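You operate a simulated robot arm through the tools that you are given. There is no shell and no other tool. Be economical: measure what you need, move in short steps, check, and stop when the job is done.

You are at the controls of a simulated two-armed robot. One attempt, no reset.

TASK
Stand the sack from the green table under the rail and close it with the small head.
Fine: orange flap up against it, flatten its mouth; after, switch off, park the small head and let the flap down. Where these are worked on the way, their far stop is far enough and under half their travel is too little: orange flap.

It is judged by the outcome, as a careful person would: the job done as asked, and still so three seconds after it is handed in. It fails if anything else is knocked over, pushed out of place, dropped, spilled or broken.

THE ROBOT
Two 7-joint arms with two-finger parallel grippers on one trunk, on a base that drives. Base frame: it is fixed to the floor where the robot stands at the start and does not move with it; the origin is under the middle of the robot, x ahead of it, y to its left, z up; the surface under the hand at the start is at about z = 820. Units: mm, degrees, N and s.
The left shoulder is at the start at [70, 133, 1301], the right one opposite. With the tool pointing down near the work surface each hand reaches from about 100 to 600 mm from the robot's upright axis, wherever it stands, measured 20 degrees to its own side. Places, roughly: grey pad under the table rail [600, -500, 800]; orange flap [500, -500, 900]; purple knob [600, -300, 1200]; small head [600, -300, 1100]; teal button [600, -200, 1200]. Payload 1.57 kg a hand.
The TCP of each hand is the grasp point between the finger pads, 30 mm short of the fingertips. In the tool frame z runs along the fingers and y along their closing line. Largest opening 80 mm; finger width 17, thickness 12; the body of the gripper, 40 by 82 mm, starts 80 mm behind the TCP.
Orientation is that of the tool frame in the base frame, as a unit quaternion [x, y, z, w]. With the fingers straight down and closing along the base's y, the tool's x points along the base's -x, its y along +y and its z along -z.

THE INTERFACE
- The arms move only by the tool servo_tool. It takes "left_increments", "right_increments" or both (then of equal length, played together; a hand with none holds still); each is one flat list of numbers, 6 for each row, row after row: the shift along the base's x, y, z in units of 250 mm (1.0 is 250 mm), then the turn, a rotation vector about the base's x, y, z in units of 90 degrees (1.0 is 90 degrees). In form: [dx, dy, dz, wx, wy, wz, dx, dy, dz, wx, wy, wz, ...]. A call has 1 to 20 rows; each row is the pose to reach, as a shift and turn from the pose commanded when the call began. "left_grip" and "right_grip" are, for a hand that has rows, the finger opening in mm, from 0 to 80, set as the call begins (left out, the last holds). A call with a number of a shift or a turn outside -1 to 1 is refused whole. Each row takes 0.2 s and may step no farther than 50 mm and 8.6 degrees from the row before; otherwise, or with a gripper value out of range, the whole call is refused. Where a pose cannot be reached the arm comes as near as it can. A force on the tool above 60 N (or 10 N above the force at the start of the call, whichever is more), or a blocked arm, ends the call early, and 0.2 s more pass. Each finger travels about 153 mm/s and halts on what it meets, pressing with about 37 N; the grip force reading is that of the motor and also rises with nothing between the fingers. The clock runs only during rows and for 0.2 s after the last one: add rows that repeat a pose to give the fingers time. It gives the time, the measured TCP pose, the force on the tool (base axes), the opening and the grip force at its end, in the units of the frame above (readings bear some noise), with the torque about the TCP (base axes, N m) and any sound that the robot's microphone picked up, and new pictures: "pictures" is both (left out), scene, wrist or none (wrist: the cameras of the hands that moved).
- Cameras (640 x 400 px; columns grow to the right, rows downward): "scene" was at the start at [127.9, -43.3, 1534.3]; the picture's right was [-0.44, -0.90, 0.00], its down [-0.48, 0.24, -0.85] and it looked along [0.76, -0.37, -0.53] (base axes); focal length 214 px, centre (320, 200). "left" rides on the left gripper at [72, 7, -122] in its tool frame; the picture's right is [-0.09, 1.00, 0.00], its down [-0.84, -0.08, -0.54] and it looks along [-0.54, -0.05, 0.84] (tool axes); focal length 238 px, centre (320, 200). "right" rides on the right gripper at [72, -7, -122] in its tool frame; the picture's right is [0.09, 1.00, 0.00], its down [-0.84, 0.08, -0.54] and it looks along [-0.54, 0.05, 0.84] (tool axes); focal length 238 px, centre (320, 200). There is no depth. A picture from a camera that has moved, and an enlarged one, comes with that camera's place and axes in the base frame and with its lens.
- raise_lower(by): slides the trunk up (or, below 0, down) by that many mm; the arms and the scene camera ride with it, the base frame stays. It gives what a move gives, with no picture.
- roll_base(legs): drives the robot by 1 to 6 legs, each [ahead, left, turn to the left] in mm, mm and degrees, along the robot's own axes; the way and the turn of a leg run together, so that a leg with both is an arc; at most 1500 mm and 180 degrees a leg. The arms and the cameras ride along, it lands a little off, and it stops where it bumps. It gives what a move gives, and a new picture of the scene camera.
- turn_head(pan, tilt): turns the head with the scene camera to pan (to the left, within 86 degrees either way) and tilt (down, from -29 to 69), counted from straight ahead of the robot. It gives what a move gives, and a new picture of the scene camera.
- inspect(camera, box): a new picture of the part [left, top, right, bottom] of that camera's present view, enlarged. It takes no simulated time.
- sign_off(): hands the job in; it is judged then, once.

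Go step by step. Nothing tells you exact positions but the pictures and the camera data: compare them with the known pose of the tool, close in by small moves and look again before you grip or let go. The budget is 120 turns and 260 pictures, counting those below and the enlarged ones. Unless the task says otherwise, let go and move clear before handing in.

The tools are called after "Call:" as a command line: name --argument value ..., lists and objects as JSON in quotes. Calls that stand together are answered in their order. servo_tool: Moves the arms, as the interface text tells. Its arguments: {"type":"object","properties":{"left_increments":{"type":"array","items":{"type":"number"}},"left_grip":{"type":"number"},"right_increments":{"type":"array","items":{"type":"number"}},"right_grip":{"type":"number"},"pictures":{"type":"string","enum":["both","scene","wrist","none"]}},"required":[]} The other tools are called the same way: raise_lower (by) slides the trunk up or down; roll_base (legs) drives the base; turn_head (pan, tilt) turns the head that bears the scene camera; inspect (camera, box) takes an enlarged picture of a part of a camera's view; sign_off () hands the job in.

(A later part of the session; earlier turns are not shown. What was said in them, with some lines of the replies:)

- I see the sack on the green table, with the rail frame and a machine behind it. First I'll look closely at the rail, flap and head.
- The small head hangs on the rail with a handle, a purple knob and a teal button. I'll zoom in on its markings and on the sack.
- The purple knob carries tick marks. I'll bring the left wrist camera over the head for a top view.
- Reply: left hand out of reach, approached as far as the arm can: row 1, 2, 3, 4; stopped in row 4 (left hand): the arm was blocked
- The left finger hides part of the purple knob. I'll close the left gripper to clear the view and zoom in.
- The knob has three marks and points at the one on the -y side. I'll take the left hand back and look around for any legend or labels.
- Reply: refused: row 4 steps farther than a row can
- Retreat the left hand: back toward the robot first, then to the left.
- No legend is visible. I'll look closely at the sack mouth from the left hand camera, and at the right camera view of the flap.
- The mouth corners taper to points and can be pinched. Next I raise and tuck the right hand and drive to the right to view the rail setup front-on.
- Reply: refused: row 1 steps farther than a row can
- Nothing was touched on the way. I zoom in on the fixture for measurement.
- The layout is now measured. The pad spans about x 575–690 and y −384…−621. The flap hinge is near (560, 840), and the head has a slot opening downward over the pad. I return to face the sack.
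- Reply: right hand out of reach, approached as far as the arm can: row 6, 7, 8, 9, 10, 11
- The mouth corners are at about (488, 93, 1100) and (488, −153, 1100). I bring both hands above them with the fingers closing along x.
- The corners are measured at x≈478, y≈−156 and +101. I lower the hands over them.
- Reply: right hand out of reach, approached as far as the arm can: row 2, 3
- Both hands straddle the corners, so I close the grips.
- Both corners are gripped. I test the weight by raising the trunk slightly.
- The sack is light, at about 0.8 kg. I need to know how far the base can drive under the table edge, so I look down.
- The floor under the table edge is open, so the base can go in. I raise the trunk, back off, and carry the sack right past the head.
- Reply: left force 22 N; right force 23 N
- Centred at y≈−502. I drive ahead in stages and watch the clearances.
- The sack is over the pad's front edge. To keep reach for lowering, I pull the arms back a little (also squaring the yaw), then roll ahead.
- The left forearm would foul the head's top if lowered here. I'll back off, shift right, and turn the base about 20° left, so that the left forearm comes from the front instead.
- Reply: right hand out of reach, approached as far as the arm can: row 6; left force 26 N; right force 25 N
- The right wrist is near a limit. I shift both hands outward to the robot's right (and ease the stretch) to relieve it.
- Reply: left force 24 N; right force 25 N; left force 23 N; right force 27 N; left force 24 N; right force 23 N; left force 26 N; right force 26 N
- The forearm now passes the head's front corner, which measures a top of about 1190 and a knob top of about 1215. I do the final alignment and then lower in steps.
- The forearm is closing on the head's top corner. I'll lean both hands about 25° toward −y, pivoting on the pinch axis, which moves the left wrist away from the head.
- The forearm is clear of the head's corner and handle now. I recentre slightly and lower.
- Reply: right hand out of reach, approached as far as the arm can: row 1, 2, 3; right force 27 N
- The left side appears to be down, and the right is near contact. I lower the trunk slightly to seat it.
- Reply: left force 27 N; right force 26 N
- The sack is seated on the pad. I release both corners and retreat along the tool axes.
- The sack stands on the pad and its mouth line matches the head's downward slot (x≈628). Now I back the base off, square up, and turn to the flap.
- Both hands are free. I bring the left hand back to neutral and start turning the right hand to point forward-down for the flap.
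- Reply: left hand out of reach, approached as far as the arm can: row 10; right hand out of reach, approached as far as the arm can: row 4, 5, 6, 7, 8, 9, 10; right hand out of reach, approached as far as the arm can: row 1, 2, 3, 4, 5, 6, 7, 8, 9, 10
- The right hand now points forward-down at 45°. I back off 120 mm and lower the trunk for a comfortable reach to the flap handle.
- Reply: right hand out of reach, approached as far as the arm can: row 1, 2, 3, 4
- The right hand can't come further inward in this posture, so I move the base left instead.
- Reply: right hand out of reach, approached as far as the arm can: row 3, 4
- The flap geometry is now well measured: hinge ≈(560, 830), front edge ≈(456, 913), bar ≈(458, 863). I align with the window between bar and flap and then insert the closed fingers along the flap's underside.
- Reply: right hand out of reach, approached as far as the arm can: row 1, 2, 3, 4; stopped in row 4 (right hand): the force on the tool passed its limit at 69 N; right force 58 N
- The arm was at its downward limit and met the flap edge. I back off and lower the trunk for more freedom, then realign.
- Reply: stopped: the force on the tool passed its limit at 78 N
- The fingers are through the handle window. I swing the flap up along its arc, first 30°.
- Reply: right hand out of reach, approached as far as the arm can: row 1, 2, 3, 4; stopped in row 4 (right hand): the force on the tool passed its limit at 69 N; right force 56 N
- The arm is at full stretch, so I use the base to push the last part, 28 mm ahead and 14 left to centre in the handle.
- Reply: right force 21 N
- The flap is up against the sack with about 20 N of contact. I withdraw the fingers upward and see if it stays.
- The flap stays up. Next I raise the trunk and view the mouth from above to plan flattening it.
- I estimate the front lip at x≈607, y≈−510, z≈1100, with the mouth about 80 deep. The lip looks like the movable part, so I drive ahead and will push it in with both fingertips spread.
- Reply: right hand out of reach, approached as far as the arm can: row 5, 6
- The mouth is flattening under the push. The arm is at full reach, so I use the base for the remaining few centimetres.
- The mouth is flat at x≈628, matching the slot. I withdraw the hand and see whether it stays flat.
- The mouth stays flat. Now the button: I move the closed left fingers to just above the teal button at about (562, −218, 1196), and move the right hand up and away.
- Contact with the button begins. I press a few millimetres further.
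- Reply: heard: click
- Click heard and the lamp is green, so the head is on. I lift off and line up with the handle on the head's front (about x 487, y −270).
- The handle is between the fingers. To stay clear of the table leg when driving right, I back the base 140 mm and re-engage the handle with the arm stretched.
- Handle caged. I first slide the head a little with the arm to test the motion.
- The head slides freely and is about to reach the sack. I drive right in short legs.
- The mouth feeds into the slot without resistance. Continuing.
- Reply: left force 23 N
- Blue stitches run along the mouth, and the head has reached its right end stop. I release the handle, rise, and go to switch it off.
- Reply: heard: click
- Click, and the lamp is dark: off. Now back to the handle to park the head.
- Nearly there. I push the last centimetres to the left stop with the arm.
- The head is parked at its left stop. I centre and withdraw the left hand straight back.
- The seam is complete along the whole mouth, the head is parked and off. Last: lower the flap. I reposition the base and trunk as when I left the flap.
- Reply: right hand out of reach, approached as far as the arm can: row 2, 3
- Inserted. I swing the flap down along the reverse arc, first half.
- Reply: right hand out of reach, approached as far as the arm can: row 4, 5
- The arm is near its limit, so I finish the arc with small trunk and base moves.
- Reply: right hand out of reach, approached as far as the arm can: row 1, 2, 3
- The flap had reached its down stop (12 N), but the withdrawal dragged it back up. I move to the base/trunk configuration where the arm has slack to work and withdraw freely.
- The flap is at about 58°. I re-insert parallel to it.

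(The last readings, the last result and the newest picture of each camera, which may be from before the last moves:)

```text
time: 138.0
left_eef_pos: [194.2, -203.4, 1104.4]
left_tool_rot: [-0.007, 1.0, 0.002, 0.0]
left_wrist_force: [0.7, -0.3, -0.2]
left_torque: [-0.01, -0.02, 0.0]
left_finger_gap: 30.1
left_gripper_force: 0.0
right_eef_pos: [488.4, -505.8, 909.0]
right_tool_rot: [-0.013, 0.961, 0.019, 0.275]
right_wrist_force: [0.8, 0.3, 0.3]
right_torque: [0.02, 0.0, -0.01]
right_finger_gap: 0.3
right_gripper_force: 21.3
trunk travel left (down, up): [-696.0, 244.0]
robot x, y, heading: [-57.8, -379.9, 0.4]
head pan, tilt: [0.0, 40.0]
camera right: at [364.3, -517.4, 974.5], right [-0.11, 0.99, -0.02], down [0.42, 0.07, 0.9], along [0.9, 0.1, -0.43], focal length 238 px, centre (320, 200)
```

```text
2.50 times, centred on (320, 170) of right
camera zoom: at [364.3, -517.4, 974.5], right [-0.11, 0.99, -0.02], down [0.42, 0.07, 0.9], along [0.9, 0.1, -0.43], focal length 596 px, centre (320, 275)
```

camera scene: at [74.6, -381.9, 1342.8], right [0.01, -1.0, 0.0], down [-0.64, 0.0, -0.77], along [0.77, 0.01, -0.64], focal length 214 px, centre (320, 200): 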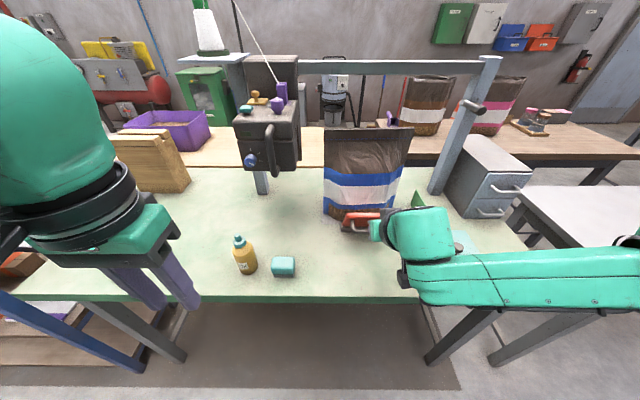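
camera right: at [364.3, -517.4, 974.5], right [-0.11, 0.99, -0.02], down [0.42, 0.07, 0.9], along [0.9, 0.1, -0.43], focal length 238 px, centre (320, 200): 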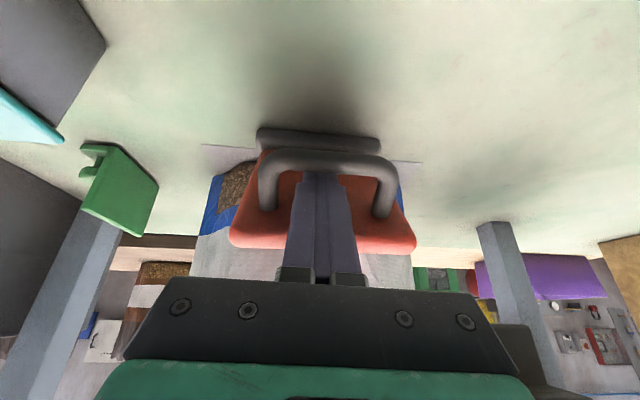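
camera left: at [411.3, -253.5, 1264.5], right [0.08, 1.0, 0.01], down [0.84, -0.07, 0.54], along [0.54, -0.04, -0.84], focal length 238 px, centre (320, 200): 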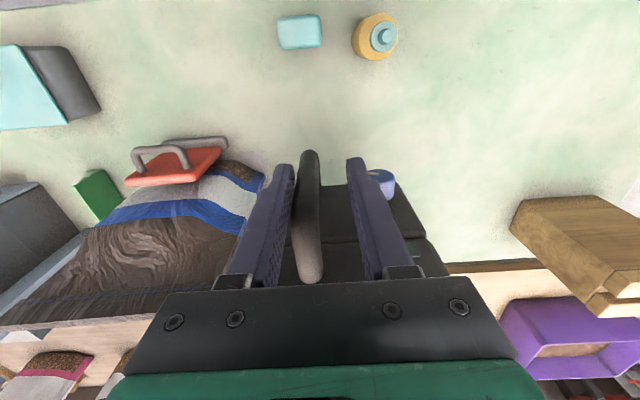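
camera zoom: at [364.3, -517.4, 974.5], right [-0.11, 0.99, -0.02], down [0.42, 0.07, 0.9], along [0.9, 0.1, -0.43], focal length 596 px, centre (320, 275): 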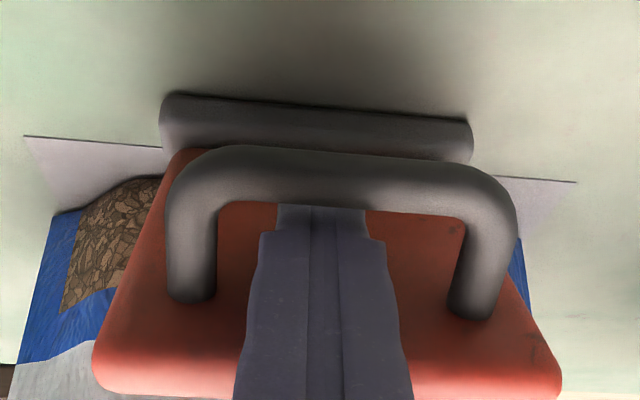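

Call:
servo_tool --right_increments '[-0.026, 0, -0.026, 0, -0.0556, 0, -0.049, 0, -0.054, 0, -0.111, 0, -0.069, 0, -0.084, 0, -0.1667, 0, -0.087, 0, -0.116, 0, -0.215, 0, -0.094, 0, -0.13, 0, -0.22, 0]' --pictures "wrist"

Call:
inspect --camera "right" --box '[220, 60, 420, 220]'

```text
time: 139.2
left_eef_pos: [194.1, -202.9, 1104.8]
left_tool_rot: [-0.007, 1.0, 0.003, 0.0]
left_wrist_force: [0.1, -0.4, 0.1]
left_torque: [-0.05, 0.0, 0.0]
left_finger_gap: 29.8
left_gripper_force: 0.1
right_eef_pos: [464.8, -505.3, 878.1]
right_tool_rot: [-0.017, 0.899, 0.017, 0.436]
right_wrist_force: [1.4, 0.2, 1.3]
right_torque: [0.0, -0.02, -0.03]
right_finger_gap: 0.0
right_gripper_force: 21.3
trunk travel left (down, up): [-696.0, 244.0]
robot x, y, heading: [-55.8, -376.1, 0.6]
head pan, tilt: [0.0, 40.0]
camera right: at [325.4, -517.1, 895.8], right [-0.1, 0.99, -0.06], down [0.09, 0.07, 0.99], along [0.99, 0.1, -0.09], focal length 238 px, centre (320, 200)
```

right: 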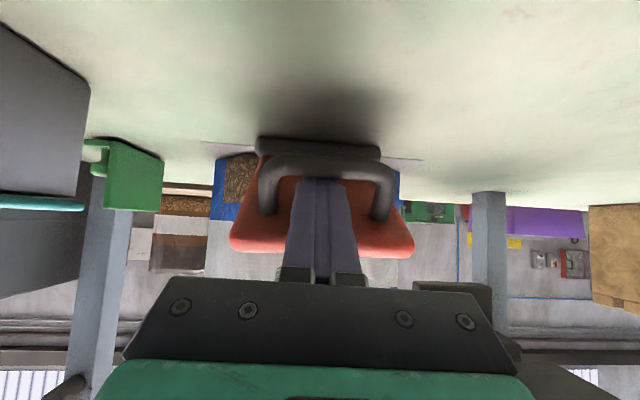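

```text
2.50 times, centred on (320, 140) of right
camera zoom: at [325.4, -517.1, 895.8], right [-0.1, 0.99, -0.06], down [0.09, 0.07, 0.99], along [0.99, 0.1, -0.09], focal length 596 px, centre (320, 350)
```

zoom: 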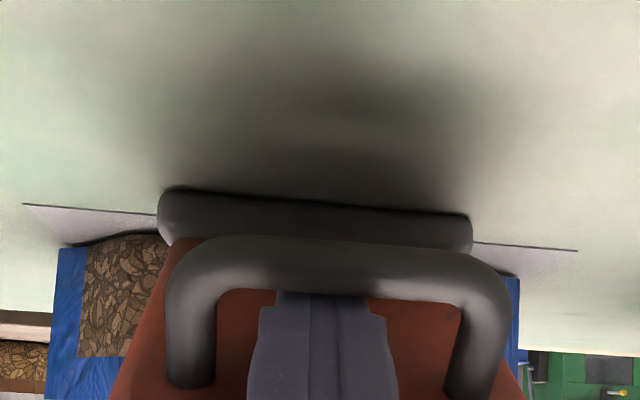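

Call:
servo_tool --right_increments '[-0.006, 0, -0.016, 0, -0.02, 0, -0.012, 0, -0.032, 0, -0.03, 0, -0.012, 0, -0.032, 0, -0.03, 0]' --pictures "none"

Call:
inspect --camera "right" --box '[220, 60, 420, 220]'

```text
time: 140.0
left_eef_pos: [192.6, -202.8, 1106.4]
left_tool_rot: [-0.007, 1.0, 0.002, 0.002]
left_wrist_force: [0.1, -0.6, 0.5]
left_torque: [-0.06, -0.01, -0.03]
left_finger_gap: 30.0
left_gripper_force: 0.0
right_eef_pos: [463.5, -504.4, 876.8]
right_tool_rot: [-0.016, 0.885, 0.015, 0.466]
right_wrist_force: [17.8, -5.2, 42.2]
right_torque: [0.12, 0.12, 0.27]
right_finger_gap: 0.4
right_gripper_force: 21.0
trunk travel left (down, up): [-696.0, 244.0]
robot x, y, heading: [-55.9, -378.5, 0.5]
head pan, tilt: [0.0, 40.0]
```

```text
2.50 times, centred on (320, 140) of right
camera zoom: at [323.8, -516.7, 885.6], right [-0.09, 0.99, -0.06], down [0.02, 0.07, 1.0], along [1.0, 0.09, -0.03], focal length 596 px, centre (320, 350)
```

zoom: 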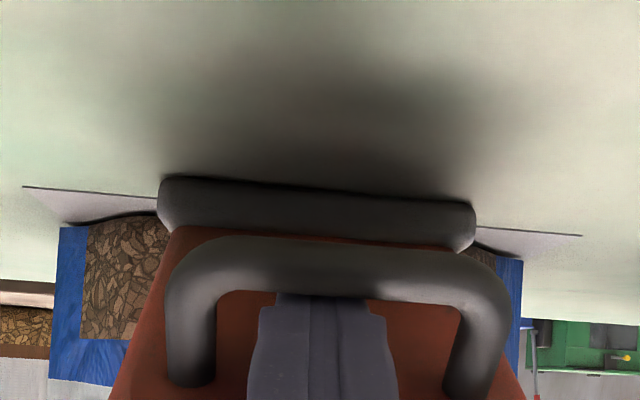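

It is against its down stop (42 N). I ease off and withdraw along the flap.

Call:
servo_tool --right_increments '[0.006, 0, 0.035, 0, 0.05, 0, -0.07, 0, 0.095, 0, 0.05, 0, -0.15, 0, 0.158, 0, 0.05, 0, -0.23, 0, 0.222, 0, 0.05, 0, -0.31, 0, 0.29, 0, 0.05, 0]' --pictures "wrist"

Call:
inspect --camera "scene" --box '[310, 190, 450, 300]'

```text
time: 141.2
left_eef_pos: [196.6, -203.7, 1104.0]
left_tool_rot: [-0.008, 1.0, 0.001, 0.0]
left_wrist_force: [-0.8, -0.2, 0.6]
left_torque: [0.0, -0.01, -0.02]
left_finger_gap: 30.1
left_gripper_force: 0.0
right_eef_pos: [404.3, -504.6, 922.7]
right_tool_rot: [-0.016, 0.907, 0.017, 0.42]
right_wrist_force: [0.0, -0.2, -1.3]
right_torque: [-0.02, 0.03, -0.03]
right_finger_gap: 0.1
right_gripper_force: 21.2
right hand out of reach, approached as far as the arm can: row 5
trunk travel left (down, up): [-696.0, 244.0]
robot x, y, heading: [-58.4, -379.7, 0.6]
head pan, tilt: [0.0, 40.0]
camera right: at [266.2, -517.3, 946.5], right [-0.1, 0.99, -0.05], down [0.13, 0.07, 0.99], along [0.99, 0.1, -0.13], focal length 238 px, centre (320, 200)
```

right: 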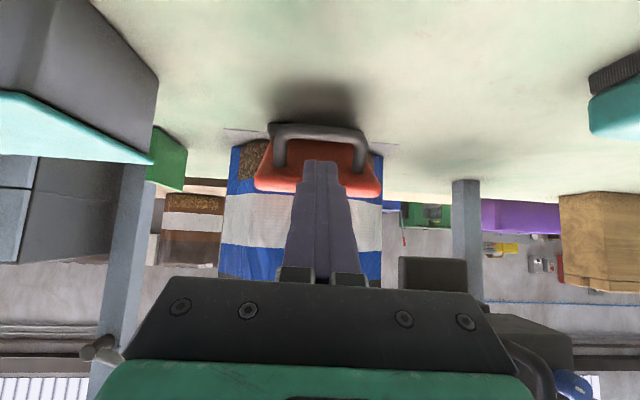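

```text
3.64 times, centred on (380, 245) of scene
camera zoom: at [76.2, -381.6, 1342.6], right [0.01, -1.0, 0.0], down [-0.64, -0.01, -0.77], along [0.77, 0.01, -0.64], focal length 780 px, centre (102, 36)
```

zoom: 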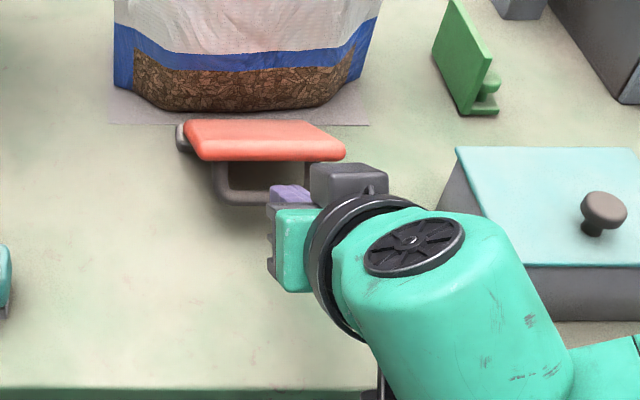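

The flap is down as at the start. I back away and take a final look.

Call:
roll_base --legs '[[-180, 0, 0]]'

Call:
raise_lower --by 150

Call:
inspect --camera "scene" --box '[150, 120, 470, 330]'

Call:
inspect --camera "scene" --box '[220, 130, 380, 260]'

```text
time: 142.7
left_eef_pos: [17.9, -205.6, 1104.0]
left_tool_rot: [-0.007, 1.0, 0.002, 0.0]
left_wrist_force: [0.4, 0.5, -0.4]
left_torque: [0.0, 0.0, -0.01]
left_finger_gap: 29.8
left_gripper_force: 0.1
right_eef_pos: [227.7, -508.3, 924.0]
right_tool_rot: [-0.016, 0.907, 0.017, 0.421]
right_wrist_force: [0.1, -0.1, -0.2]
right_torque: [-0.05, -0.02, -0.04]
right_finger_gap: 0.0
right_gripper_force: 21.2
trunk travel left (down, up): [-696.0, 244.0]
robot x, y, heading: [-234.1, -380.0, 0.3]
head pan, tilt: [0.0, 40.0]
camera scene: at [-102.2, -383.3, 1342.7], right [0.01, -1.0, 0.0], down [-0.64, 0.0, -0.77], along [0.77, 0.01, -0.64], focal length 214 px, centre (320, 200)
```

scene: 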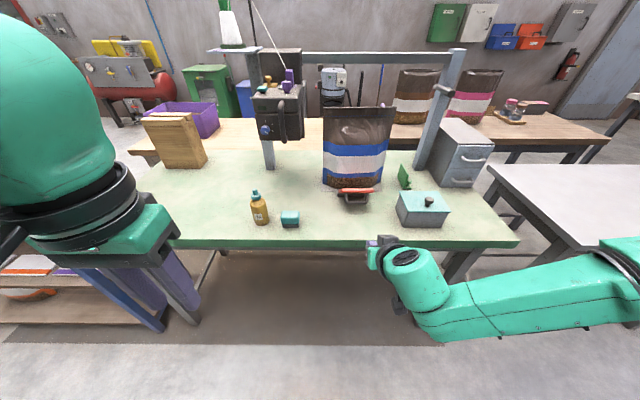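

```text
time: 144.4
left_eef_pos: [16.7, -204.8, 1253.5]
left_tool_rot: [-0.007, 1.0, 0.002, 0.0]
left_wrist_force: [-0.1, 0.1, -0.2]
left_torque: [0.01, 0.03, 0.03]
left_finger_gap: 29.8
left_gripper_force: 0.0
right_eef_pos: [225.5, -505.7, 1074.6]
right_tool_rot: [-0.016, 0.906, 0.016, 0.422]
right_wrist_force: [-0.4, 0.3, 0.8]
right_torque: [0.0, -0.07, -0.01]
right_finger_gap: 0.0
right_gripper_force: 21.2
trunk travel left (down, up): [-846.0, 94.0]
robot x, y, heading: [-236.9, -379.9, 0.5]
head pan, tilt: [0.0, 40.0]
```

```text
1.90 times, centred on (310, 225) of scene
camera zoom: at [-103.4, -383.3, 1492.8], right [0.01, -1.0, 0.0], down [-0.64, 0.0, -0.77], along [0.77, 0.01, -0.64], focal length 408 px, centre (339, 152)
```

zoom: 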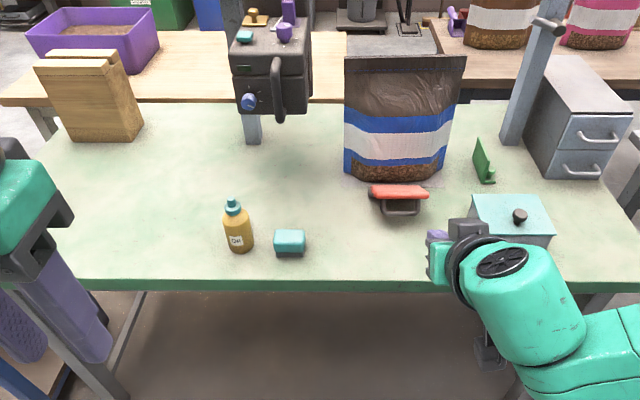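

```text
3.08 times, centred on (300, 195) of scene
camera zoom: at [-103.4, -383.3, 1492.8], right [0.01, -1.0, 0.0], down [-0.64, 0.0, -0.77], along [0.77, 0.01, -0.64], focal length 660 px, centre (382, 215)
```

zoom: 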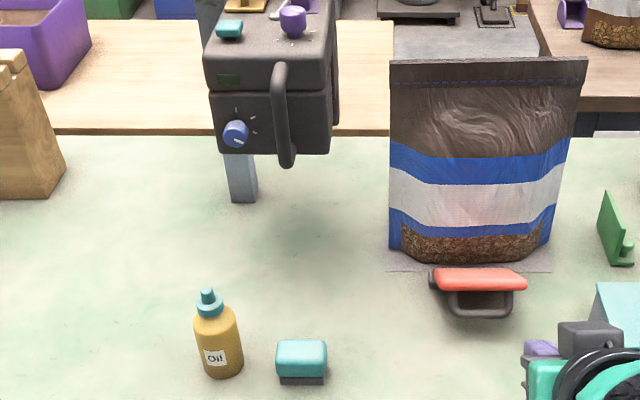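

The sack stands on the pad with its mouth sewn along the whole length. The head is off and back at its left stop, the flap is down, and nothing else has been disturbed. I'm handing in.

Call:
sign_off

```text
The job is handed in.
```

The sack stands on the grey pad under the rail with its mouth flattened and sewn shut along its whole length. The small head is switched off and parked, the orange flap is down again, and nothing else was knocked over or pushed out of place.

I took "Fine" to mean the detailed steps, not a stitch setting, so I left the purple knob where it was.
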